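You operate a simulated robot arm through the tools that you are given. There is no shell and no other tool. Be economical: measure what you need, move in short steps, check, and stop when the job is done.

Carry out the task below with a simulated two-armed robot. There is one attempt and no reset: what you move stays moved.

JOB
Wheel the blue tray from under the red one to park 1.
Fine: red tray onto the turning stand, blue tray onto level 3 of the trolley, red tray back on stack A, each square in the middle; bar closed and brake free to wheel, brake on hold at the mark; leave the other trays.

Only the result counts: the job must be done as asked and must still hold three seconds after the hand-in. Knocking over, shifting, dropping, spilling or breaking anything else fails it.

ROBOT AND FRAMES
Two 7-joint arms with fingered hands on one trunk, on a base that drives. Base frame: it is fixed to the floor where the robot stands at the start and does not move with it; the origin is under the middle of the robot, x ahead of it, y to its left, z up. Readings come in m, rad, newtons and seconds.
The left shoulder is at the start at [0.021, 0.104, 1.446], the right one opposite. Each reaches about 0.686 m from its shoulder. Places, roughly: blue lever of the turning stand [0.3, -0.3, 0.7]; blue trolley [-1.3, -0.4, 0.5]; brake lever of the trolley [-1, -0.7, 0.7]; cream cabinet [-1.9, 1.8, 0.8]; deck of the lift table [0.5, 1.5, 0.5]; heat knob [-1.7, 2.1, 1.1]; level 3 of the blue trolley [-1.3, -0.4, 0.8]; stack cover [-1.75, 2.5, 1.25]; top of stack a [0.5, 0.2, 1.1]; trolley bar [-1, -0.1, 0.6]; turning stand on table 2 [0.6, -0.4, 0.8]; vent slide of the cream cabinet [-1.6, 1.7, 1.4]; white lever of the lift table [0.2, 1.5, 0.6]; wooden frame [-1.75, 2.5, 0.5]; yellow lever of the turning stand [0.3, -0.6, 0.7]; yellow tray [-1.75, 2.5, 0.75]. Payload 2.4 kg a hand.
The tool frame of a hand sits at the grasp point between the pads (the TCP): z along the fingers, y along the line on which they close. The tips reach 0.017 m beyond it. Largest opening 0.088 m; the body of the gripper starts 0.047 m behind the TCP. The gripper is a hand of 2 fingers: y runs from the thumb to the fingers, the wrist lies at [0, 0, -0.165] in the tool frame, and closing takes about 1.5 s.
Orientation is told as [roll, pitch, yaw] about the base's x, y, z axes, in that order, counted from this pose: with the fingers straight down and closing along the base's y, the tool's x points along the base's -x, its y along +y and its z along -z.

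CONTROLS
- The arms move only by the tool arm_command. It takes "left_plan", "right_plan" or both (then of equal length, played together; a hand with none holds still); each is a list of rows, each a list of 6 numbers: the shift along the tool's x, y, z in mm, then the turn, a rotation vector about the tool's x, y, z in degrees. In form: [[tx, ty, tz, wx, wy, wz], ...]. A call has 1 to 12 rows; each row is the pose to reach, as a shift and turn from the pose commanded when the call began, along the tool's axes at that moment. "left_jaw" and "right_jaw" are, for a hand that has rows, the opening, from 0 (shut) to 1 (fully open), set as the call begins (left out, the last holds). A row lasts 0.2 s, in which the tool goes at most 0.05 m and 0.15 rad; a call with a longer step from one row to the next is refused whole, and so is a gripper value outside its range. A pose out of reach is approached as far as the arm can. The call stops where the force on the tool passes 70 N (or 10 N more than at its start, if that is more) or the arm is blocked; 0.2 s more then pass. Each finger travels about 0.153 m/s and halts on what it meets, pressing with about 28 N; the grip force reading is that of the motor and also rises with nothing between the fingers. The clock runs only during rows and for 0.2 s after the last one: add rows that repeat a pose to give the fingers time. The reply holds the time, the measured pose of the TCP, the force on the tool along the base axes, the opening and the grip force, in the units named above and with some noise, with the torque about the TCP (base axes, N m) and any sound that the robot's microphone picked up.
- Cameras (640 x 400 px; columns grow to the right, rows downward): "scene" is now at [0.1302, -0.0116, 1.3819]; the picture's right is [-0.06, -1.00, 0.00], its down [-0.10, 0.01, -1.00] and it looks along [0.99, -0.06, -0.10] (base axes); focal length 214 px, centre (320, 200). "left" rides on the left gripper at [-0.05, 0.003, -0.063] in its tool frame; the picture's right is [-0.06, -1.00, 0.00], its down [0.78, -0.05, -0.62] and it looks along [0.62, -0.04, 0.79] (tool axes); focal length 275 px, centre (320, 200). "right" rides on the right gripper at [0.05, 0.003, -0.064] in its tool frame; the picture's right is [-0.06, 1.00, 0.00], its down [-0.78, -0.05, -0.62] and it looks along [-0.62, -0.04, 0.79] (tool axes); focal length 275 px, centre (320, 200). There is no depth. A picture from a camera that has moved, and an enlarged one, comes with that camera's place and axes in the base frame and with its lens. The place of the scene camera against the robot may be out by one fixed shift of up to 0.025 m in any direction.
- capture(camera): a new picture of that camera. The clock stands still meanwhile.
- move_column(by): slides the trunk up (or, below 0, down) by that many m; the arms and the scene camera ride with it, the base frame stays. It gives what a move gives, with no picture.
- roll_base(legs): drives the robot by 1 to 6 legs, each [ahead, left, turn to the left] in m, m and rad, along the robot's own axes; the way and the turn of a leg run together, so that a leg with both is an arc; at most 1.5 m and 3.142 rad a leg. The arms and the cameras ride along, it lands a little off, and it stops where it bumps. It gives what a move gives.
- set_grasp(shape, hand): the hand has 2 fingers and takes this shape, open, in about a second: jaw (thumb against the fingers, like two jaws); tri (thumb and two fingers); tip (a fingertip pinch); poke (one finger out to press); point (the index stretched); flat (the hand flat); cup (the hand cupped); fist (a fist). The gripper value then closes the fingers along that shape, each until it touches; the sizes above hold for jaw. It gives what a move gives, with no picture.
- pan_tilt(pan, tilt): turns the head with the scene camera to pan (to the left, within 1.047 rad either way) and tilt (down, from -0.506 to 1.204), counted from straight ahead of the robot. It gives what a move gives.
- zoom(camera, box): a new picture of the part [left, top, right, bottom] of that camera's present view, enlarged. The clock stands still meanwhile.
- job_done(): hands the job in; it is judged then, once.

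Go step by step. Nothing tells you exact positions but the pictures and the camera data: compare them with the known pose of the tool, close in by small moves and look again before you grip or let go. The budget is 120 turns and 108 pictures, counting those below and the enlarged ones. Unless the task says otherwise, let go and move clear before handing in, and close with one line.

The tools are called as name(argument=value, ...) on one line, values as JSON. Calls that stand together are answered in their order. arm_command: Moves the arms, as the interface text tells. Its arguments: {"type":"object","properties":{"left_plan":{"type":"array"},"left_jaw":{"type":"number"},"right_plan":{"type":"array"},"right_jaw":{"type":"number"}},"required":[]} The other tools are called the same way: move_column (by) slides the trunk up or down; set_grasp (shape, hand) gives the hand a shape; roll_base (legs) drives the base; pan_tilt (pan, tilt) turns the head that bears the scene camera; capture (camera) takes a picture; zoom (camera, box) takes an enlarged picture of a part of a camera's view; job_done () hands the job in.

At the start:

```text
time: 0.0
left_tcp_pos: [0.4489, 0.1522, 1.3971]
left_ee_rot: [-0.001, 0.0, 0.002]
left_wrist_force: [0.6, 1.3, -0.2]
left_moment: [-0.01, 0.05, 0.01]
left_width: 0.0878
left_grasp_force: 0.0
left_shape: jaw
right_tcp_pos: [0.2763, -0.1206, 1.4855]
right_ee_rot: [0.001, 0.001, 0.0]
right_wrist_force: [0.3, 0.1, -0.2]
right_moment: [-0.02, -0.02, 0.01]
right_width: 0.0876
right_grasp_force: 0.1
right_shape: jaw
trunk travel left (down, up): [-0.675, 0.175]
robot x, y, heading: [-0.0005, -0.0002, -0.0]
head pan, tilt: [-0.059, 0.098]
```

scene: 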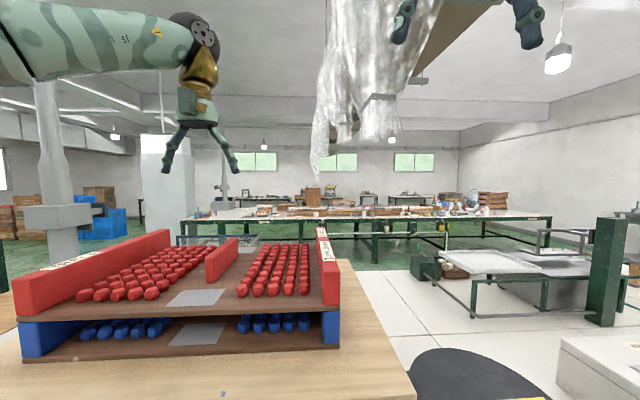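
right: 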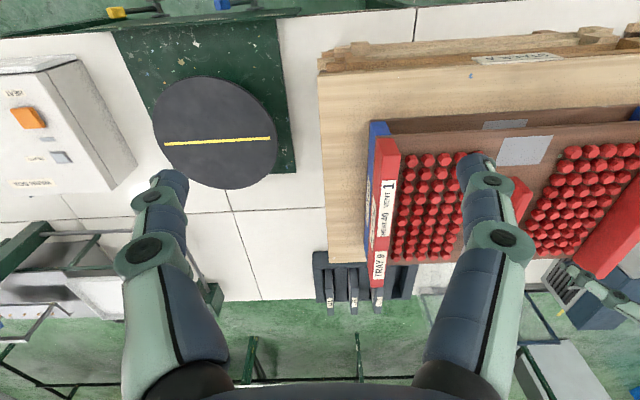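
left: 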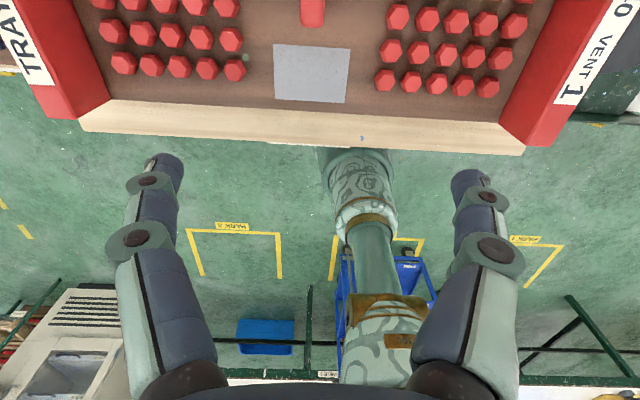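

I see stack A with the red tray on top of the blue one, straight ahead and to the left. First I'll look around with the head tilted down and to the sides.

pan_tilt(pan=0.2, tilt=0.7)

capture(camera="scene")

pan_tilt(pan=-0.8, tilt=0.7)

capture(camera="scene")

```text
time: 1.0
left_tcp_pos: [0.4494, 0.1522, 1.3988]
left_ee_rot: [0.0, 0.001, 0.0]
left_wrist_force: [0.4, 0.6, -0.3]
left_moment: [0.01, 0.02, -0.03]
left_width: 0.0881
left_grasp_force: 0.1
left_shape: jaw
right_tcp_pos: [0.2758, -0.1204, 1.4859]
right_ee_rot: [0.0, 0.0, 0.001]
right_wrist_force: [-0.6, 0.5, 0.2]
right_moment: [0.0, 0.01, 0.05]
right_width: 0.0882
right_grasp_force: 0.1
right_shape: jaw
trunk travel left (down, up): [-0.675, 0.175]
robot x, y, heading: [0.0037, -0.0022, -0.0]
head pan, tilt: [0.201, 0.7]
```

```text
104 pictures are left
camera scene: at [0.1216, 0.0108, 1.327], right [0.2, -0.98, 0.0], down [-0.63, -0.13, -0.77], along [0.75, 0.15, -0.64], focal length 214 px, centre (320, 200)
```

scene: 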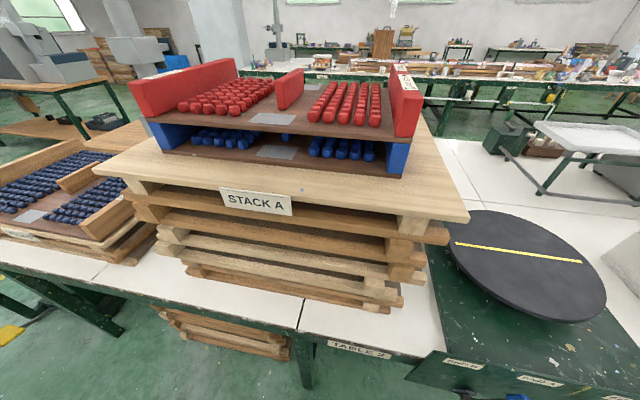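

```text
time: 2.3
left_tcp_pos: [0.4486, 0.1511, 1.3974]
left_ee_rot: [0.001, 0.0, 0.001]
left_wrist_force: [-0.6, -0.2, 0.7]
left_moment: [-0.02, 0.03, 0.02]
left_width: 0.088
left_grasp_force: 0.1
left_shape: jaw
right_tcp_pos: [0.277, -0.1202, 1.4863]
right_ee_rot: [0.0, 0.001, 0.001]
right_wrist_force: [-0.6, 0.5, -0.1]
right_moment: [0.03, 0.01, -0.02]
right_width: 0.088
right_grasp_force: 0.0
right_shape: jaw
trunk travel left (down, up): [-0.675, 0.175]
robot x, y, heading: [-0.0036, 0.0001, 0.002]
head pan, tilt: [-0.799, 0.7]
```

```text
103 pictures are left
camera scene: at [0.0976, -0.067, 1.3269], right [-0.72, -0.7, 0.0], down [-0.45, 0.46, -0.76], along [0.53, -0.55, -0.64], focal length 214 px, centre (320, 200)
```

scene: 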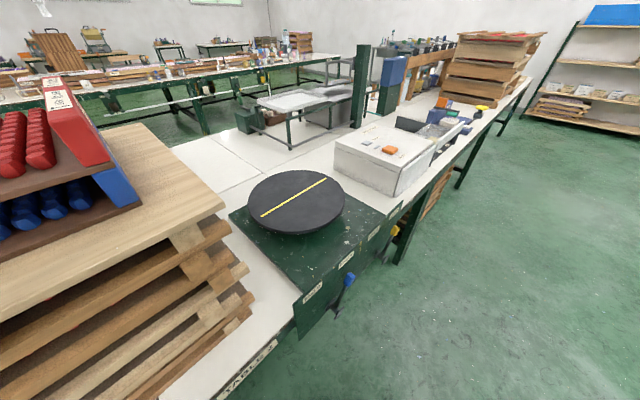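

The turning stand is at my right, with levers on its near face. I'll read the labels there and on the tray.

zoom(camera="scene", box=[220, 180, 440, 320])

zoom(camera="right", box=[310, 90, 640, 296])

zoom(camera="left", box=[0, 0, 640, 400])

```text
2.86 times, centred on (330, 250) of scene
camera zoom: at [0.0976, -0.067, 1.3269], right [-0.72, -0.7, 0.0], down [-0.45, 0.46, -0.76], along [0.53, -0.55, -0.64], focal length 613 px, centre (291, 57)
```

zoom: 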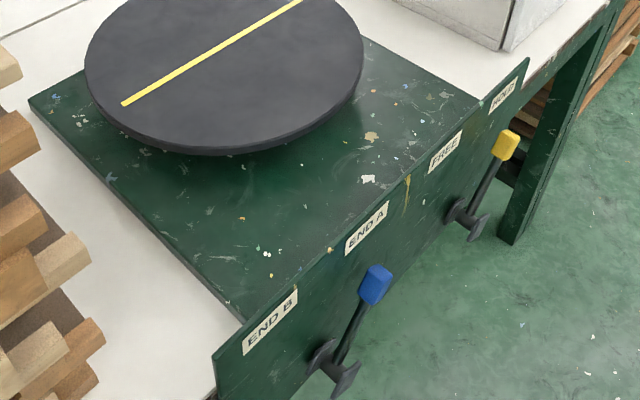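

```text
1.94 times, centred on (475, 193) of right
camera zoom: at [0.2276, -0.1173, 1.5492], right [0.06, 1.0, 0.0], down [0.78, -0.05, 0.62], along [0.62, -0.04, -0.79], focal length 534 px, centre (19, 214)
```

zoom: 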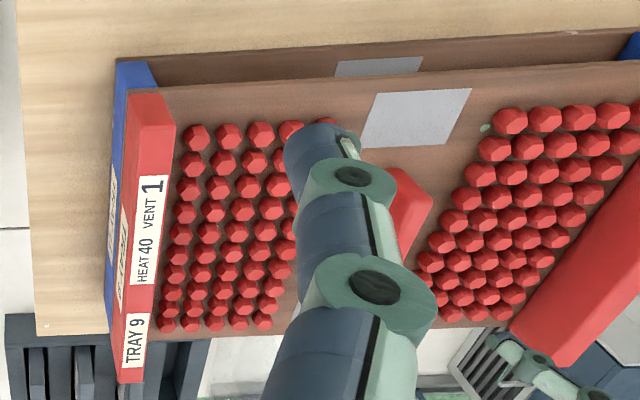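

```text
1.00 times, centred on (320, 200) of left (not enlarged: the box is as wide or as high as the picture)
camera zoom: at [0.4994, 0.1542, 1.4627], right [0.06, -1.0, 0.0], down [-0.78, -0.05, 0.62], along [-0.62, -0.04, -0.79], focal length 275 px, centre (320, 200)
```

zoom: 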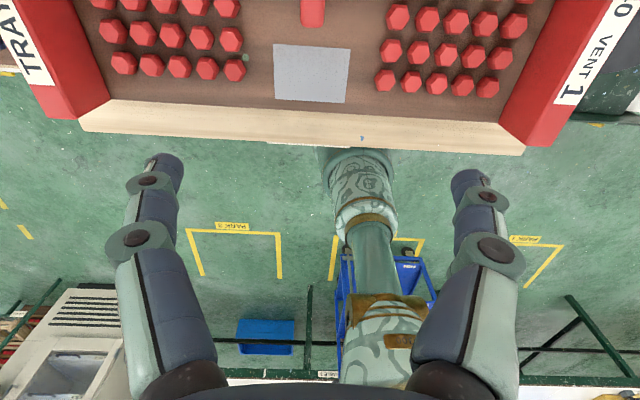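

The stand has labels END A/B and FREE/HOLD; I'll leave those levers alone. Now I'll measure the red tray's rails precisely.

pan_tilt(pan=0.3, tilt=0.45)

zoom(camera="scene", box=[130, 100, 450, 300])

zoom(camera="left", box=[440, 0, 640, 160])

zoom(camera="left", box=[0, 0, 200, 160])

```text
time: 3.6
left_tcp_pos: [0.4487, 0.1522, 1.3989]
left_ee_rot: [0.0, 0.001, -0.001]
left_wrist_force: [-0.4, 0.6, -0.6]
left_moment: [0.0, 0.01, 0.0]
left_width: 0.0877
left_grasp_force: 0.1
left_shape: jaw
right_tcp_pos: [0.2769, -0.121, 1.4865]
right_ee_rot: [-0.001, 0.001, 0.001]
right_wrist_force: [0.1, 0.7, -0.1]
right_moment: [0.02, 0.0, 0.0]
right_width: 0.0879
right_grasp_force: 0.0
right_shape: jaw
trunk travel left (down, up): [-0.675, 0.175]
robot x, y, heading: [-0.0004, -0.0001, 0.002]
head pan, tilt: [0.3, 0.45]
```

```text
2.00 times, centred on (290, 200) of scene
camera zoom: at [0.1262, 0.021, 1.3491], right [0.29, -0.96, 0.0], down [-0.42, -0.13, -0.9], along [0.86, 0.27, -0.44], focal length 429 px, centre (380, 200)
```

zoom: 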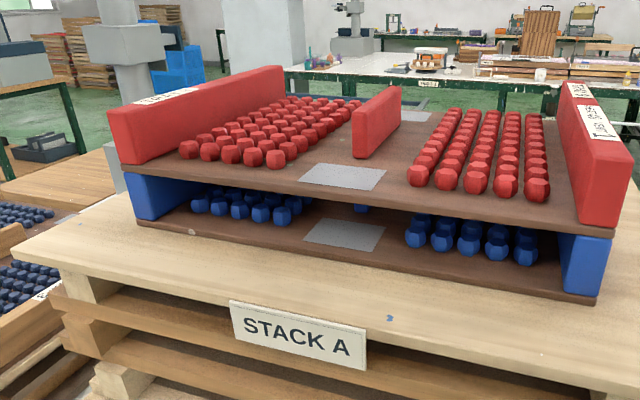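

```text
2.50 times, centred on (540, 80) of left
camera zoom: at [0.4994, 0.1542, 1.4627], right [0.06, -1.0, 0.0], down [-0.78, -0.05, 0.62], along [-0.62, -0.04, -0.79], focal length 688 px, centre (-230, 500)
```

zoom: 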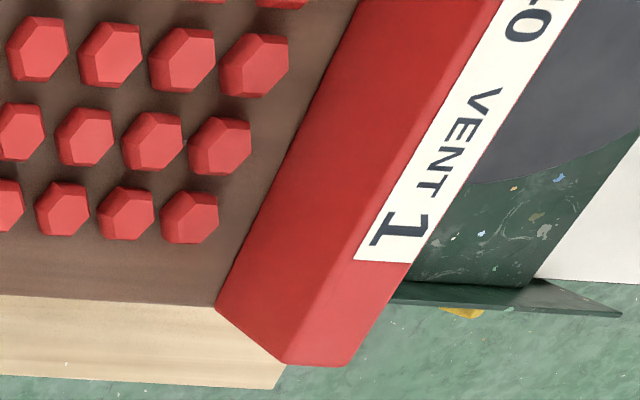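

```text
2.50 times, centred on (100, 80) of left
camera zoom: at [0.4994, 0.1542, 1.4627], right [0.06, -1.0, 0.0], down [-0.78, -0.05, 0.62], along [-0.62, -0.04, -0.79], focal length 688 px, centre (870, 500)
```

zoom: 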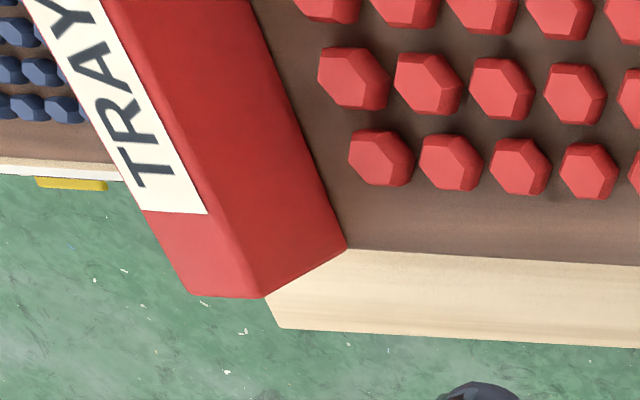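

The tray looks square to my base, about 0.45 m wide with rails ~25 mm thick at y≈0.37 and y≈-0.05, rail tops z≈1.23. I'll bring both hands above the rails with partly closed jaws and check.

arm_command(left_plan=[[-13, 31, 10, 0, 0, 0], [-26, 62, 19, 0, 0, 0], [-39, 93, 29, 0, 0, 0], [-52, 124, 38, 0, 0, 0], [-65, 155, 48, 0, 0, 0], [-78, 186, 57, 0, 0, 0], [-91, 217, 67, 0, 0, 0], [-91, 217, 67, 0, 0, 0]], right_plan=[[-38, 10, 22, 0, 0, 0], [-75, 19, 44, 0, 0, 0], [-113, 29, 66, 0, 0, 0], [-151, 38, 89, 0, 0, 0], [-188, 48, 111, 0, 0, 0], [-226, 58, 133, 0, 0, 0], [-264, 68, 155, 0, 0, 0], [-264, 68, 155, 0, 0, 0]], left_jaw=0.55, right_jaw=0.55)

capture(camera="left")

capture(camera="right")

capture(camera="scene")

```text
time: 5.4
left_tcp_pos: [0.5076, 0.3522, 1.3337]
left_ee_rot: [0.0, -0.001, -0.003]
left_wrist_force: [-0.3, 0.3, -0.3]
left_moment: [-0.02, 0.02, -0.01]
left_width: 0.0489
left_grasp_force: 0.1
left_shape: jaw
left hand out of reach, approached as far as the arm can: row 6, 7, 8
right_tcp_pos: [0.5311, -0.058, 1.3293]
right_ee_rot: [-0.001, 0.001, 0.0]
right_wrist_force: [-0.3, -0.3, -1.1]
right_moment: [-0.02, -0.02, 0.0]
right_width: 0.0482
right_grasp_force: 0.0
right_shape: jaw
right hand out of reach, approached as far as the arm can: row 7, 8
trunk travel left (down, up): [-0.675, 0.175]
robot x, y, heading: [-0.0025, -0.0013, 0.002]
head pan, tilt: [0.3, 0.45]
```

```text
96 pictures are left
camera left: at [0.5579, 0.355, 1.3984], right [0.06, -1.0, 0.0], down [-0.78, -0.05, 0.62], along [-0.62, -0.04, -0.79], focal length 275 px, centre (320, 200)
```

left: 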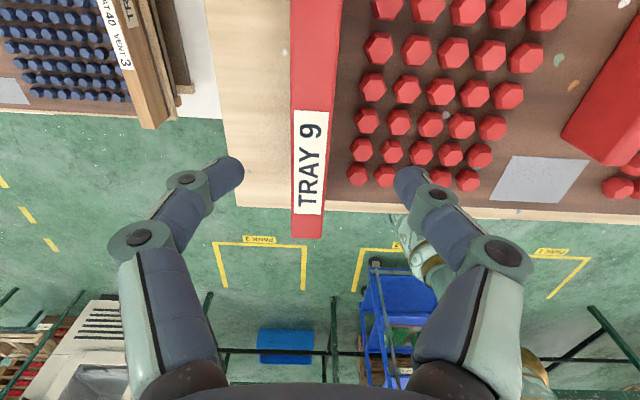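

```text
95 pictures are left
camera right: at [0.4808, -0.0551, 1.3929], right [0.06, 1.0, 0.0], down [0.78, -0.05, 0.62], along [0.62, -0.04, -0.79], focal length 275 px, centre (320, 200)
```

right: 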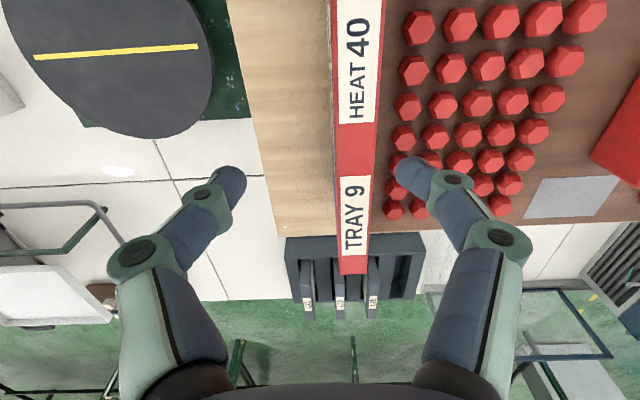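

```text
94 pictures are left
camera scene: at [0.1262, 0.0203, 1.3491], right [0.3, -0.96, 0.0], down [-0.42, -0.13, -0.9], along [0.86, 0.27, -0.44], focal length 214 px, centre (320, 200)
```

scene: 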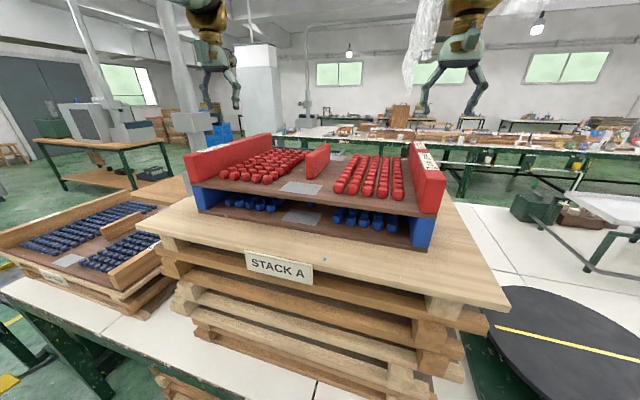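

From two views: rail centres at y≈0.355 and y≈-0.039, tops z≈1.247, tray x 0.401–0.674 (centre 0.538). I'll descend to just above the rails and see how far the arms reach there.

arm_command(left_plan=[[2, -14, 22, 0, 0, 0], [2, -14, 45, 0, 0, 0], [2, -14, 45, 0, 0, 0]], right_plan=[[2, 14, 22, 0, 0, 0], [2, 14, 45, 0, 0, 0], [2, 14, 45, 0, 0, 0]])

```text
time: 6.2
left_tcp_pos: [0.5046, 0.3403, 1.2884]
left_ee_rot: [-0.001, -0.001, 0.001]
left_wrist_force: [0.3, 0.4, 0.0]
left_moment: [0.01, -0.02, -0.01]
left_width: 0.049
left_grasp_force: 0.1
left_shape: jaw
right_tcp_pos: [0.53, -0.0452, 1.2863]
right_ee_rot: [0.001, -0.001, 0.0]
right_wrist_force: [0.6, 0.5, 0.1]
right_moment: [-0.02, 0.02, 0.0]
right_width: 0.0489
right_grasp_force: 0.1
right_shape: jaw
trunk travel left (down, up): [-0.675, 0.175]
robot x, y, heading: [0.0014, -0.0006, 0.0]
head pan, tilt: [0.3, 0.45]
```

Shifts are counted from where the arm actually got to. Now I fine-align over the rail centres.

arm_command(left_plan=[[-16, 8, 0, 0, 0, 0], [-33, 15, 0, 0, 0, 0], [-33, 15, 0, 0, 0, 0]], right_plan=[[-4, 3, 0, 0, 0, 0], [-8, 6, 0, 0, 0, 0], [-8, 6, 0, 0, 0, 0]])

capture(camera="left")

capture(camera="right")

```text
time: 7.0
left_tcp_pos: [0.5143, 0.3436, 1.2881]
left_ee_rot: [-0.001, 0.0, 0.001]
left_wrist_force: [-0.1, 0.4, 0.4]
left_moment: [0.01, -0.04, -0.01]
left_width: 0.0491
left_grasp_force: 0.1
left_shape: jaw
left hand out of reach, approached as far as the arm can: row 1, 2, 3
right_tcp_pos: [0.5286, -0.0423, 1.2826]
right_ee_rot: [0.001, 0.001, 0.001]
right_wrist_force: [-0.2, -1.0, -0.8]
right_moment: [-0.01, 0.0, 0.0]
right_width: 0.0487
right_grasp_force: 0.0
right_shape: jaw
right hand out of reach, approached as far as the arm can: row 1, 2, 3
trunk travel left (down, up): [-0.675, 0.175]
robot x, y, heading: [-0.0007, -0.0009, -0.0]
head pan, tilt: [0.3, 0.45]
```

```text
93 pictures are left
camera left: at [0.5639, 0.3466, 1.3525], right [0.06, -1.0, 0.0], down [-0.78, -0.05, 0.62], along [-0.62, -0.04, -0.79], focal length 275 px, centre (320, 200)
```

left: 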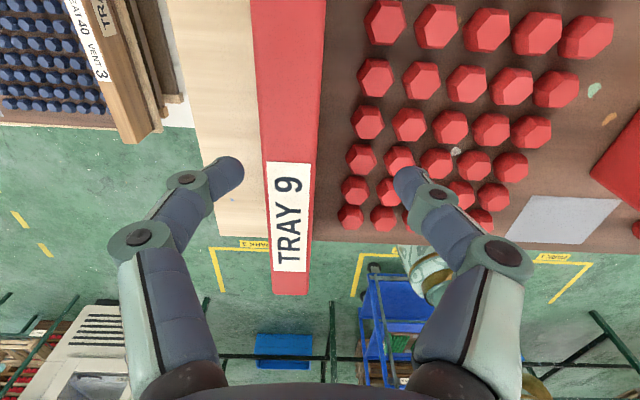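

```text
92 pictures are left
camera right: at [0.4794, -0.039, 1.3463], right [0.06, 1.0, 0.0], down [0.78, -0.05, 0.62], along [0.62, -0.04, -0.79], focal length 275 px, centre (320, 200)
```

right: 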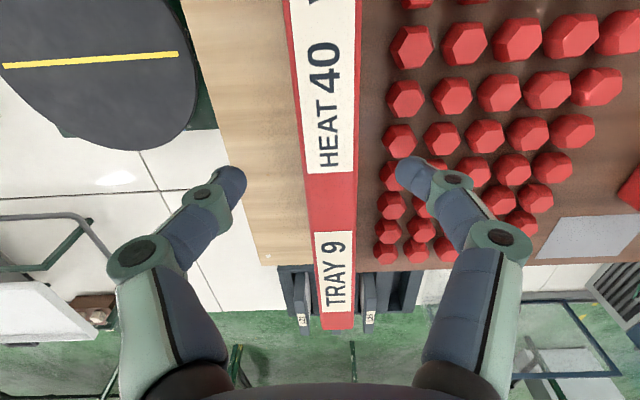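

The hands are at their reach limit 1–3 cm short; the rail centres check out. I'll drive a little ahead (table edge is at about x 0.34).

roll_base(legs=[[0.06, 0, 0]])

```text
time: 8.0
left_tcp_pos: [0.5742, 0.345, 1.2877]
left_ee_rot: [0.001, 0.001, 0.001]
left_wrist_force: [-0.2, -0.4, 0.1]
left_moment: [0.0, 0.03, 0.02]
left_width: 0.0489
left_grasp_force: 0.0
left_shape: jaw
right_tcp_pos: [0.5892, -0.042, 1.2829]
right_ee_rot: [0.0, 0.002, -0.001]
right_wrist_force: [0.3, 0.0, 0.6]
right_moment: [0.0, 0.04, 0.0]
right_width: 0.0486
right_grasp_force: 0.1
right_shape: jaw
trunk travel left (down, up): [-0.675, 0.175]
robot x, y, heading: [0.0581, 0.0033, -0.006]
head pan, tilt: [0.3, 0.45]
```

Now hands can reach. I align over the rails with narrower jaws, then descend with the tips staying about at peg-top height.

arm_command(left_plan=[[18, 6, 0, 0, 0, 0], [36, 11, 0, 0, 0, 0], [36, 11, 10, 0, 0, 0], [36, 11, 10, 0, 0, 0]], right_plan=[[25, 1, 0, 0, 0, 0], [51, 2, 0, 0, 0, 0], [51, 2, 5, 0, 0, 0], [51, 2, 5, 0, 0, 0]], left_jaw=0.42, right_jaw=0.42)

capture(camera="left")

capture(camera="right")

```text
time: 9.0
left_tcp_pos: [0.5357, 0.3539, 1.2769]
left_ee_rot: [0.0, 0.0, -0.001]
left_wrist_force: [1.0, -0.5, 0.3]
left_moment: [-0.02, 0.01, -0.03]
left_width: 0.0376
left_grasp_force: 0.1
left_shape: jaw
right_tcp_pos: [0.5819, -0.0271, 1.2787]
right_ee_rot: [0.001, 0.002, 0.0]
right_wrist_force: [-0.2, -0.4, 0.3]
right_moment: [-0.01, -0.02, -0.01]
right_width: 0.0375
right_grasp_force: 0.0
right_shape: jaw
right hand out of reach, approached as far as the arm can: row 1, 2, 3, 4
trunk travel left (down, up): [-0.675, 0.175]
robot x, y, heading: [0.0576, 0.0048, -0.002]
head pan, tilt: [0.3, 0.45]
```

```text
91 pictures are left
camera left: at [0.5863, 0.3577, 1.3419], right [0.06, -1.0, 0.0], down [-0.78, -0.05, 0.62], along [-0.62, -0.04, -0.79], focal length 275 px, centre (320, 200)
```

left: 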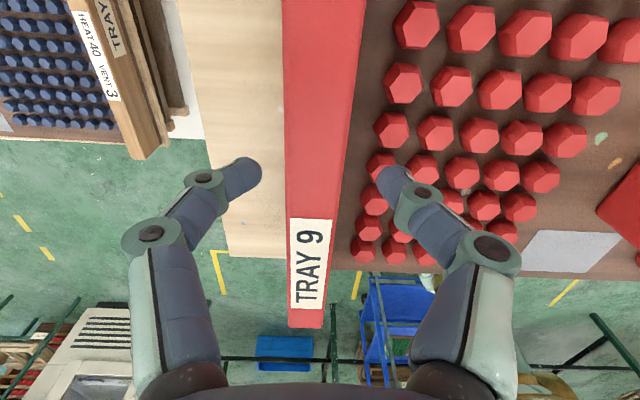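

```text
90 pictures are left
camera right: at [0.5324, -0.0234, 1.341], right [0.06, 1.0, 0.0], down [0.78, -0.05, 0.62], along [0.62, -0.04, -0.79], focal length 275 px, centre (320, 200)
```

right: 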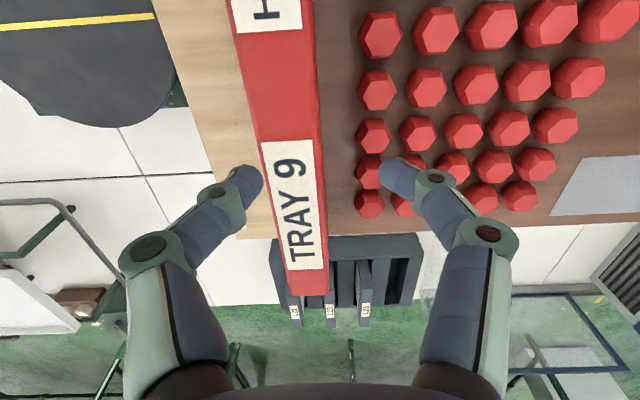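

The left hand is centred over its rail; the right got stuck at a joint limit. I retry its move on its own.

arm_command(right_plan=[[10, -3, -5, 0, 0, 0], [22, -6, -5, 0, 0, 0], [33, -9, -5, 0, 0, 0], [44, -12, 0, 0, 0, 0], [44, -12, 0, 0, 0, 0]])

```text
time: 10.2
left_tcp_pos: [0.5369, 0.3543, 1.2771]
left_ee_rot: [0.001, -0.001, 0.0]
left_wrist_force: [-0.7, 0.5, -0.4]
left_moment: [-0.01, -0.02, -0.01]
left_width: 0.0374
left_grasp_force: 0.1
left_shape: jaw
right_tcp_pos: [0.5821, -0.0277, 1.2819]
right_ee_rot: [0.0, 0.003, 0.001]
right_wrist_force: [-0.3, -0.3, 1.0]
right_moment: [-0.03, 0.0, -0.01]
right_width: 0.0375
right_grasp_force: 0.0
right_shape: jaw
right hand out of reach, approached as far as the arm can: row 1, 2, 3, 4, 5
trunk travel left (down, up): [-0.675, 0.175]
robot x, y, heading: [0.0582, -0.0012, 0.002]
head pan, tilt: [0.3, 0.45]
```

Still stuck; I'll lift the right hand and pull it back and outward to free the joint.

arm_command(right_plan=[[0, -20, -30, 0, 0, 0], [10, -45, -60, 0, 0, 0], [40, -70, -80, 0, 0, 0], [80, -90, -80, 0, 0, 0], [110, -100, -80, 0, 0, 0], [110, -100, -80, 0, 0, 0]])

```text
time: 11.6
left_tcp_pos: [0.5363, 0.3538, 1.2769]
left_ee_rot: [0.001, 0.0, 0.0]
left_wrist_force: [-0.3, 0.1, -0.4]
left_moment: [0.02, -0.09, 0.0]
left_width: 0.0374
left_grasp_force: 0.1
left_shape: jaw
right_tcp_pos: [0.5898, -0.1148, 1.3781]
right_ee_rot: [0.0, 0.002, 0.0]
right_wrist_force: [-0.4, 0.4, 0.3]
right_moment: [0.0, -0.01, 0.01]
right_width: 0.0369
right_grasp_force: 0.2
right_shape: jaw
right hand out of reach, approached as far as the arm can: row 1, 2, 3, 4, 5, 6
trunk travel left (down, up): [-0.675, 0.175]
robot x, y, heading: [0.0616, 0.0004, -0.001]
head pan, tilt: [0.3, 0.45]
```

The right arm seems stuck in an awkward configuration. I'll try reversing its original path, up and back.

arm_command(right_plan=[[20, 0, -40, 0, 0, 0], [50, 0, -70, 0, 0, 0], [80, 0, -90, 0, 0, 0], [115, 0, -110, 0, 0, 0], [150, 0, -110, 0, 0, 0], [190, 0, -110, 0, 0, 0], [230, 0, -110, 0, 0, 0], [230, 0, -110, 0, 0, 0]])

capture(camera="scene")

```text
time: 13.4
left_tcp_pos: [0.5356, 0.3555, 1.2775]
left_ee_rot: [-0.002, 0.0, 0.0]
left_wrist_force: [-0.1, 0.4, 0.0]
left_moment: [-0.02, 0.02, 0.01]
left_width: 0.0375
left_grasp_force: 0.0
left_shape: jaw
right_tcp_pos: [0.5515, -0.1086, 1.4956]
right_ee_rot: [0.0, 0.0, -0.001]
right_wrist_force: [0.1, 0.2, 0.3]
right_moment: [-0.02, 0.03, -0.01]
right_width: 0.0369
right_grasp_force: 0.1
right_shape: jaw
right hand out of reach, approached as far as the arm can: row 1, 2, 3, 4, 5, 6, 7, 8
trunk travel left (down, up): [-0.675, 0.175]
robot x, y, heading: [0.0607, 0.0003, -0.002]
head pan, tilt: [0.3, 0.45]
```

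```text
89 pictures are left
camera scene: at [0.1855, 0.0212, 1.3491], right [0.3, -0.96, 0.0], down [-0.42, -0.13, -0.9], along [0.86, 0.27, -0.44], focal length 214 px, centre (320, 200)
```

scene: 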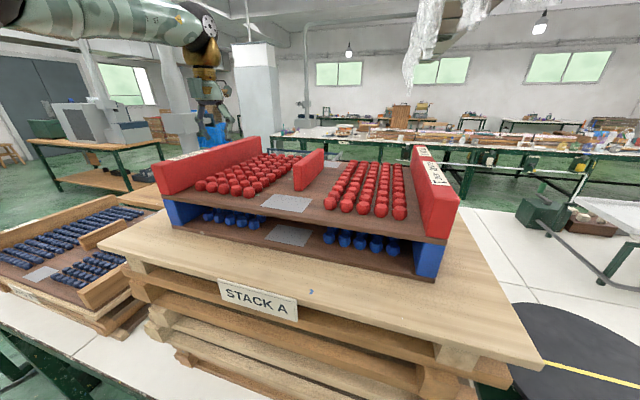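

The right arm is fully stretched (elbow straight). I try to break the elbow by combining pull-back with turning the hand.

arm_command(right_plan=[[30, 0, 0, 0, 8, 0], [50, 0, 20, 0, 16, 0], [50, 20, 50, 0, 24, 0], [50, 40, 80, 0, 32, 0], [60, 40, 100, 0, 40, 0], [80, 40, 100, 0, 40, 0], [100, 40, 100, 0, 40, 0]])

```text
time: 15.0
left_tcp_pos: [0.538, 0.3553, 1.2767]
left_ee_rot: [0.001, 0.0, 0.0]
left_wrist_force: [-0.3, 0.2, -0.1]
left_moment: [-0.01, 0.04, 0.03]
left_width: 0.037
left_grasp_force: 0.1
left_shape: jaw
right_tcp_pos: [0.4552, -0.069, 1.3987]
right_ee_rot: [-0.001, 0.698, -0.002]
right_wrist_force: [0.9, 0.1, -0.2]
right_moment: [-0.03, 0.01, 0.03]
right_width: 0.037
right_grasp_force: 0.2
right_shape: jaw
right hand out of reach, approached as far as the arm can: row 1, 2, 3, 4, 5, 6
trunk travel left (down, up): [-0.675, 0.175]
robot x, y, heading: [0.0567, -0.0021, -0.001]
head pan, tilt: [0.3, 0.45]
```

That freed it. I'll level the right hand again and pull the left hand up and back, then centre the base on the tray.

arm_command(left_plan=[[10, 0, -15, 0, 0, 0], [25, 0, -30, 0, 0, 0], [40, 0, -45, 0, 0, 0], [60, 0, -60, 0, 0, 0], [80, 0, -60, 0, 0, 0], [80, 0, -60, 0, 0, 0]], right_plan=[[0, 0, 0, 0, -8, 0], [0, 0, 0, 0, -16, 0], [0, 0, 0, 0, -24, 0], [0, 0, 0, 0, -32, 0], [0, 0, 0, 0, -40, 0], [0, 0, 0, 0, -40, 0]])

```text
time: 16.4
left_tcp_pos: [0.4578, 0.3546, 1.3393]
left_ee_rot: [0.001, 0.0, -0.001]
left_wrist_force: [0.0, 0.1, 0.3]
left_moment: [0.02, 0.01, 0.0]
left_width: 0.0375
left_grasp_force: 0.0
left_shape: jaw
right_tcp_pos: [0.4564, -0.0688, 1.3989]
right_ee_rot: [0.0, -0.002, -0.002]
right_wrist_force: [-0.8, 0.4, -0.5]
right_moment: [0.01, 0.06, 0.02]
right_width: 0.0369
right_grasp_force: 0.1
right_shape: jaw
trunk travel left (down, up): [-0.675, 0.175]
robot x, y, heading: [0.0557, -0.0022, -0.004]
head pan, tilt: [0.3, 0.45]
```

Both arms are free again. Now I centre the base on the tray (y 0.158) and slightly ahead.

roll_base(legs=[[0, 0.158, 0], [0.03, 0, 0]])

```text
time: 18.1
left_tcp_pos: [0.4566, 0.5107, 1.3386]
left_ee_rot: [0.001, 0.001, -0.024]
left_wrist_force: [-0.2, 0.9, 0.4]
left_moment: [0.01, -0.03, 0.03]
left_width: 0.0372
left_grasp_force: 0.2
left_shape: jaw
right_tcp_pos: [0.446, 0.0847, 1.3986]
right_ee_rot: [0.001, 0.0, -0.024]
right_wrist_force: [0.2, 0.1, 0.7]
right_moment: [-0.02, -0.02, -0.01]
right_width: 0.0369
right_grasp_force: 0.0
right_shape: jaw
trunk travel left (down, up): [-0.675, 0.175]
robot x, y, heading: [0.0503, 0.1689, -0.021]
head pan, tilt: [0.3, 0.45]
stopped in leg 2: the robot was blocked; the commanded pose is now the measured one
```

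The base is blocked at x≈0.05 (table), and got turned by -0.02. I'll back off a touch and straighten; to gain reach I'll pitch the hands forward 30° when gripping the rails.

roll_base(legs=[[-0.02, -0.01, 0.022]])

capture(camera="scene")

capture(camera="left")

capture(camera="right")

```text
time: 18.9
left_tcp_pos: [0.4284, 0.5086, 1.3383]
left_ee_rot: [0.0, 0.001, -0.006]
left_wrist_force: [1.1, 0.1, 0.2]
left_moment: [0.01, -0.01, -0.01]
left_width: 0.0371
left_grasp_force: 0.0
left_shape: jaw
right_tcp_pos: [0.4271, 0.0843, 1.3991]
right_ee_rot: [0.0, 0.0, -0.002]
right_wrist_force: [0.1, 0.5, 0.3]
right_moment: [-0.02, -0.01, 0.01]
right_width: 0.0369
right_grasp_force: 0.1
right_shape: jaw
trunk travel left (down, up): [-0.675, 0.175]
robot x, y, heading: [0.0284, 0.1549, -0.005]
head pan, tilt: [0.3, 0.45]
```

```text
88 pictures are left
camera scene: at [0.1564, 0.1751, 1.3492], right [0.29, -0.96, 0.0], down [-0.42, -0.13, -0.9], along [0.86, 0.26, -0.43], focal length 214 px, centre (320, 200)
```

scene: 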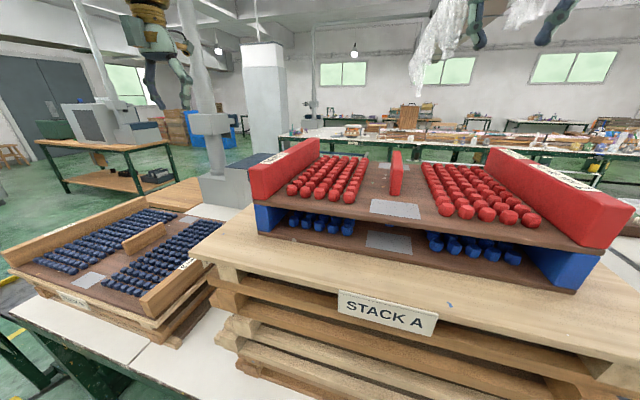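

```text
87 pictures are left
camera left: at [0.4793, 0.5106, 1.4039], right [0.06, -1.0, 0.0], down [-0.78, -0.05, 0.62], along [-0.62, -0.04, -0.79], focal length 275 px, centre (320, 200)
```

left: 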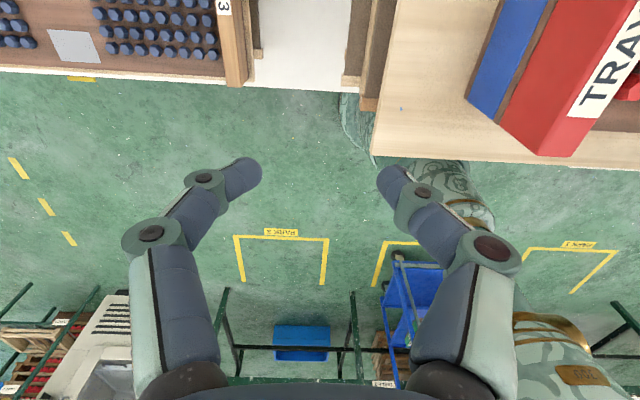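

```text
86 pictures are left
camera right: at [0.3772, 0.0876, 1.462], right [0.07, 1.0, 0.0], down [0.78, -0.05, 0.62], along [0.62, -0.04, -0.79], focal length 275 px, centre (320, 200)
```

right: 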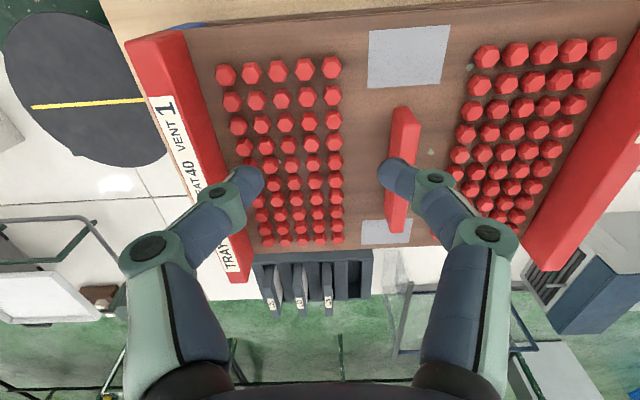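

The stack has not moved. I'll bring both hands above the rail centres, pitched 30° so the wrists lie behind.

arm_command(left_plan=[[-18, -26, 6, 0, -5, 0], [-37, -51, 12, 0, -10, 0], [-55, -77, 19, 0, -15, 0], [-73, -103, 25, 0, -20, 0], [-92, -128, 32, 0, -25, 0], [-110, -154, 38, 0, -30, 0], [-110, -154, 38, 0, -30, 0]], right_plan=[[-18, -20, 10, 0, -5, 0], [-37, -41, 25, 0, -10, 0], [-55, -62, 42, 0, -15, 0], [-73, -82, 60, 0, -20, 0], [-92, -102, 80, 0, -25, 0], [-111, -123, 99, 0, -30, 0], [-111, -123, 99, 0, -30, 0]])

capture(camera="left")

capture(camera="right")

```text
time: 20.5
left_tcp_pos: [0.5397, 0.3568, 1.3007]
left_ee_rot: [0.0, -0.524, -0.005]
left_wrist_force: [-0.3, 0.3, 0.6]
left_moment: [-0.03, -0.01, -0.02]
left_width: 0.0372
left_grasp_force: 0.0
left_shape: jaw
right_tcp_pos: [0.5383, -0.0376, 1.2999]
right_ee_rot: [-0.003, -0.522, -0.003]
right_wrist_force: [-0.6, -0.6, 0.7]
right_moment: [0.01, -0.01, -0.01]
right_width: 0.0369
right_grasp_force: 0.1
right_shape: jaw
trunk travel left (down, up): [-0.675, 0.175]
robot x, y, heading: [0.0303, 0.1586, -0.001]
head pan, tilt: [0.3, 0.45]
```

```text
85 pictures are left
camera left: at [0.5517, 0.3585, 1.3816], right [0.05, -1.0, 0.03], down [-0.99, -0.05, 0.14], along [-0.14, -0.04, -0.99], focal length 275 px, centre (320, 200)
```

left: 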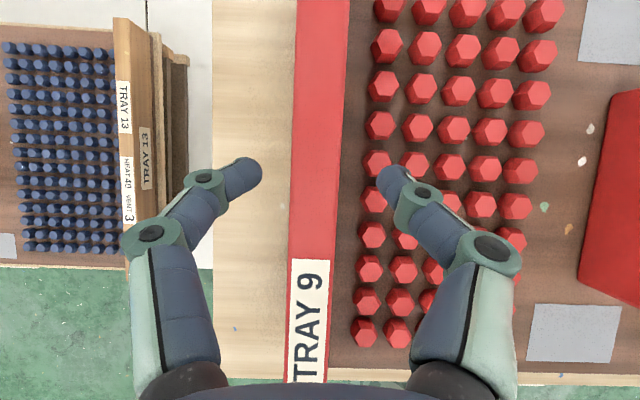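

```text
84 pictures are left
camera right: at [0.4632, -0.0344, 1.3291], right [0.06, 1.0, 0.03], down [0.37, -0.05, 0.93], along [0.93, -0.04, -0.37], focal length 275 px, centre (320, 200)
```

right: 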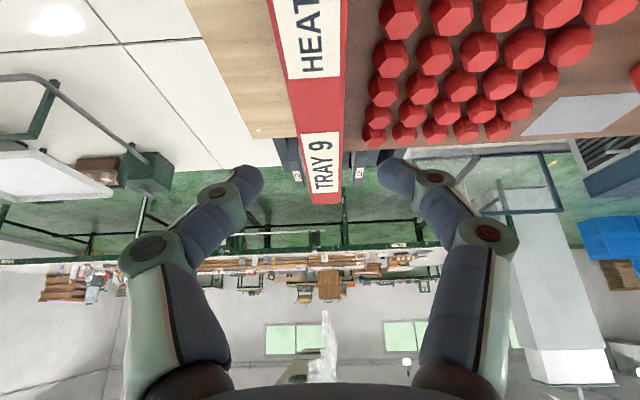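

Both hands are centred over the rails (y 0.355 / -0.039). Descending 64 mm straight down.

arm_command(left_plan=[[10, -2, 17, 0, 0, 0], [20, -2, 35, 0, 0, 0], [27, -2, 47, 0, 0, 0], [32, -2, 55, 0, 0, 0], [32, -2, 55, 0, 0, 0]], right_plan=[[10, -1, 17, 0, 0, 0], [20, -1, 35, 0, 0, 0], [27, -1, 47, 0, 0, 0], [32, -1, 55, 0, 0, 0], [32, -1, 55, 0, 0, 0]])

capture(camera="left")

```text
time: 21.7
left_tcp_pos: [0.5391, 0.3527, 1.2369]
left_ee_rot: [-0.002, -0.523, -0.005]
left_wrist_force: [-0.6, 0.1, 0.0]
left_moment: [-0.01, -0.02, -0.02]
left_width: 0.0369
left_grasp_force: 0.0
left_shape: jaw
right_tcp_pos: [0.5389, -0.0397, 1.2379]
right_ee_rot: [0.0, -0.522, -0.005]
right_wrist_force: [-0.2, 0.0, -0.1]
right_moment: [0.01, 0.01, 0.01]
right_width: 0.0366
right_grasp_force: 0.0
right_shape: jaw
trunk travel left (down, up): [-0.675, 0.175]
robot x, y, heading: [0.0334, 0.1575, -0.004]
head pan, tilt: [0.3, 0.45]
```

```text
83 pictures are left
camera left: at [0.5507, 0.355, 1.318], right [0.05, -1.0, 0.03], down [-0.99, -0.04, 0.14], along [-0.14, -0.04, -0.99], focal length 275 px, centre (320, 200)
```

left: 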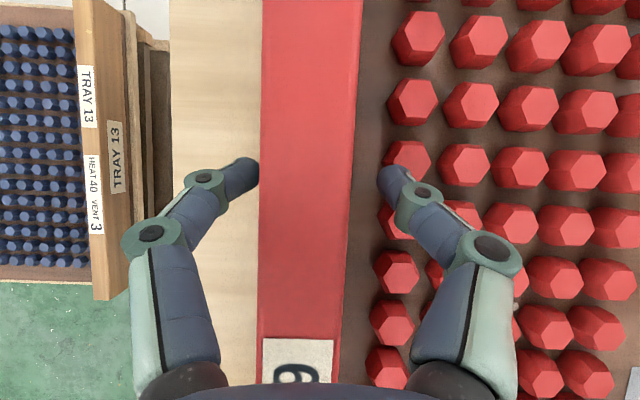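

Fingers straddle the rail. I'll go 4 mm deeper, then close both.

arm_command(left_plan=[[2, 1, 4, 0, 0, 0], [2, 1, 4, 0, 0, 0]], right_plan=[[2, 0, 4, 0, 0, 0], [2, 0, 4, 0, 0, 0]])

arm_command(left_plan=[[0, 0, 0, 0, 0, 0], [0, 0, 0, 0, 0, 0], [0, 0, 0, 0, 0, 0], [0, 0, 0, 0, 0, 0], [0, 0, 0, 0, 0, 0], [0, 0, 0, 0, 0, 0]], right_plan=[[0, 0, 0, 0, 0, 0], [0, 0, 0, 0, 0, 0], [0, 0, 0, 0, 0, 0], [0, 0, 0, 0, 0, 0], [0, 0, 0, 0, 0, 0], [0, 0, 0, 0, 0, 0]], left_jaw=0.0, right_jaw=0.0)

```text
time: 22.3
left_tcp_pos: [0.5398, 0.3527, 1.2324]
left_ee_rot: [0.0, -0.524, -0.003]
left_wrist_force: [0.2, 0.0, 3.0]
left_moment: [-0.07, -0.02, -0.02]
left_width: 0.0375
left_grasp_force: 0.1
left_shape: jaw
right_tcp_pos: [0.5389, -0.0398, 1.2321]
right_ee_rot: [0.0, -0.523, -0.003]
right_wrist_force: [-0.7, -0.3, 0.3]
right_moment: [-0.01, 0.02, -0.06]
right_width: 0.0371
right_grasp_force: 0.1
right_shape: jaw
trunk travel left (down, up): [-0.675, 0.175]
robot x, y, heading: [0.0332, 0.1543, -0.002]
head pan, tilt: [0.3, 0.45]
```

```text
time: 23.7
left_tcp_pos: [0.5395, 0.3544, 1.2326]
left_ee_rot: [0.0, -0.522, -0.004]
left_wrist_force: [-0.3, 4.7, -2.8]
left_moment: [0.08, 0.02, 0.05]
left_width: 0.0204
left_grasp_force: 28.0
left_shape: jaw
right_tcp_pos: [0.5384, -0.0386, 1.2329]
right_ee_rot: [0.0, -0.523, -0.003]
right_wrist_force: [0.1, -3.1, -0.9]
right_moment: [-0.03, 0.02, -0.02]
right_width: 0.0181
right_grasp_force: 27.9
right_shape: jaw
trunk travel left (down, up): [-0.675, 0.175]
robot x, y, heading: [0.0331, 0.1538, -0.007]
head pan, tilt: [0.3, 0.45]
```

Both rails are gripped (~19 mm). Test lift of 20 mm, then check.

arm_command(left_plan=[[-2.5, 0, -4.3, 0, 0, 0], [-5, 0, -8.7, 0, 0, 0], [-7.5, 0, -13, 0, 0, 0], [-10, 0, -17.3, 0, 0, 0], [-10, 0, -17.3, 0, 0, 0]], right_plan=[[-2.5, 0, -4.3, 0, 0, 0], [-5, 0, -8.7, 0, 0, 0], [-7.5, 0, -13, 0, 0, 0], [-10, 0, -17.3, 0, 0, 0], [-10, 0, -17.3, 0, 0, 0]])

capture(camera="scene")

```text
time: 24.9
left_tcp_pos: [0.5396, 0.354, 1.251]
left_ee_rot: [0.002, -0.522, -0.003]
left_wrist_force: [1.0, 4.2, -4.5]
left_moment: [0.06, 0.0, 0.05]
left_width: 0.0206
left_grasp_force: 27.9
left_shape: jaw
right_tcp_pos: [0.5403, -0.0389, 1.252]
right_ee_rot: [0.0, -0.522, -0.004]
right_wrist_force: [0.9, -4.8, -4.2]
right_moment: [-0.03, 0.05, -0.03]
right_width: 0.018
right_grasp_force: 28.0
right_shape: jaw
trunk travel left (down, up): [-0.675, 0.175]
robot x, y, heading: [0.0313, 0.1576, -0.0]
head pan, tilt: [0.3, 0.45]
```

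```text
82 pictures are left
camera scene: at [0.1585, 0.1757, 1.349], right [0.29, -0.96, 0.0], down [-0.42, -0.13, -0.9], along [0.86, 0.26, -0.44], focal length 214 px, centre (320, 200)
```

scene: 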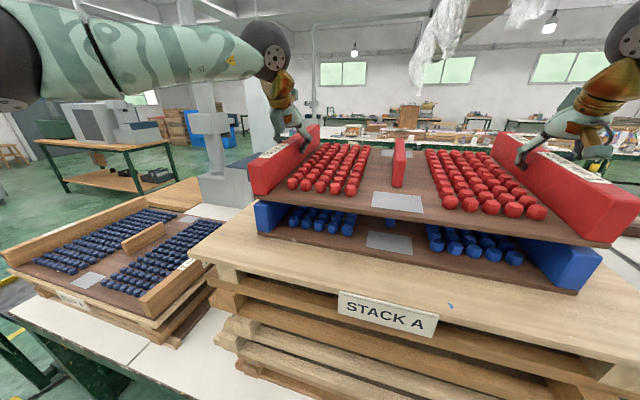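

The red tray is lifted level (~0.9 kg). From several views the stand's disc centre is about (0.557, -0.428), top z≈0.837. I raise the trunk, back slightly and drive right.

move_column(by=0.06)

roll_base(legs=[[-0.03, 0, 0], [0, -0.585, 0]])

pan_tilt(pan=0, tilt=0.6)

capture(camera="scene")

capture(camera="left")

capture(camera="right")

```text
time: 25.9
left_tcp_pos: [0.5399, 0.3538, 1.3129]
left_ee_rot: [0.0, -0.522, -0.004]
left_wrist_force: [-0.2, 3.1, -4.5]
left_moment: [0.07, 0.03, 0.0]
left_width: 0.0208
left_grasp_force: 29.0
left_shape: jaw
right_tcp_pos: [0.5395, -0.0395, 1.3116]
right_ee_rot: [-0.002, -0.523, -0.004]
right_wrist_force: [0.6, -3.6, -4.0]
right_moment: [-0.02, 0.01, -0.01]
right_width: 0.0179
right_grasp_force: 27.8
right_shape: jaw
trunk travel left (down, up): [-0.735, 0.115]
robot x, y, heading: [0.0332, 0.1579, -0.002]
head pan, tilt: [0.3, 0.45]
```

```text
time: 29.7
left_tcp_pos: [0.507, -0.2427, 1.3121]
left_ee_rot: [0.001, -0.522, -0.012]
left_wrist_force: [0.1, 2.3, -5.0]
left_moment: [0.09, 0.01, 0.02]
left_width: 0.0206
left_grasp_force: 27.9
left_shape: jaw
right_tcp_pos: [0.5028, -0.6363, 1.3116]
right_ee_rot: [-0.001, -0.523, -0.012]
right_wrist_force: [1.3, -2.6, -4.2]
right_moment: [-0.04, -0.03, -0.02]
right_width: 0.0178
right_grasp_force: 27.8
right_shape: jaw
trunk travel left (down, up): [-0.735, 0.115]
robot x, y, heading: [-0.0034, -0.4377, -0.012]
head pan, tilt: [0.3, 0.45]
```

```text
time: 30.5
left_tcp_pos: [0.5078, -0.2427, 1.3122]
left_ee_rot: [-0.001, -0.52, -0.012]
left_wrist_force: [0.2, 2.4, -4.1]
left_moment: [0.03, -0.01, 0.04]
left_width: 0.0206
left_grasp_force: 27.9
left_shape: jaw
right_tcp_pos: [0.5038, -0.6361, 1.3122]
right_ee_rot: [0.001, -0.523, -0.011]
right_wrist_force: [-0.3, -1.4, -4.4]
right_moment: [-0.06, 0.01, -0.03]
right_width: 0.0178
right_grasp_force: 28.1
right_shape: jaw
trunk travel left (down, up): [-0.735, 0.115]
robot x, y, heading: [-0.0038, -0.4385, -0.011]
head pan, tilt: [0.0, 0.6]
```

```text
81 pictures are left
camera scene: at [0.1246, -0.4446, 1.3955], right [-0.01, -1.0, 0.0], down [-0.57, 0.01, -0.82], along [0.82, -0.01, -0.57], focal length 214 px, centre (320, 200)
```

scene: 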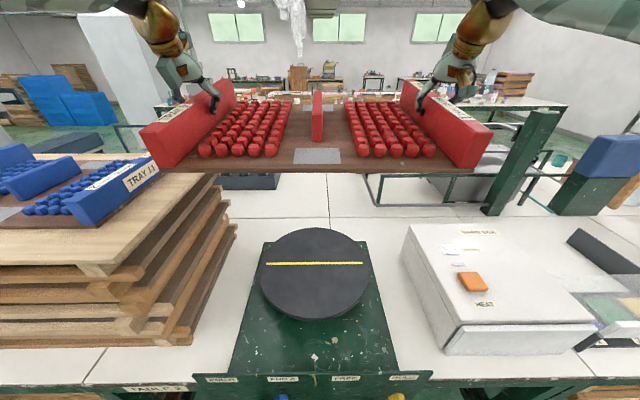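

```text
80 pictures are left
camera left: at [0.5198, -0.2402, 1.393], right [0.04, -1.0, 0.03], down [-0.99, -0.04, 0.15], along [-0.14, -0.04, -0.99], focal length 275 px, centre (320, 200)
```

left: 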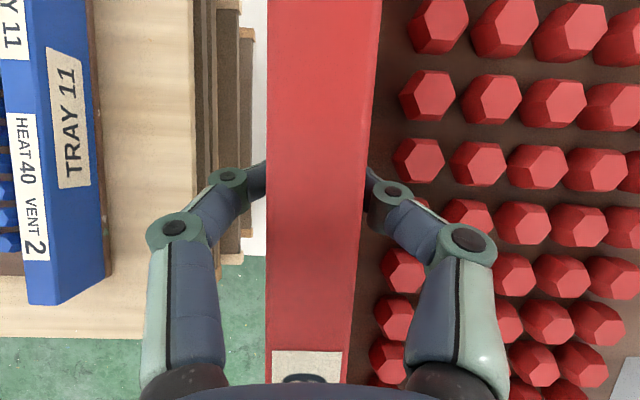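

```text
79 pictures are left
camera right: at [0.4291, -0.6318, 1.3407], right [0.07, 1.0, 0.03], down [0.37, -0.05, 0.93], along [0.93, -0.05, -0.37], focal length 275 px, centre (320, 200)
```

right: 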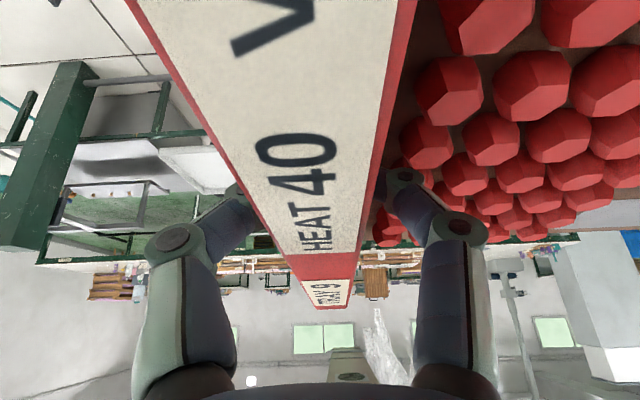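

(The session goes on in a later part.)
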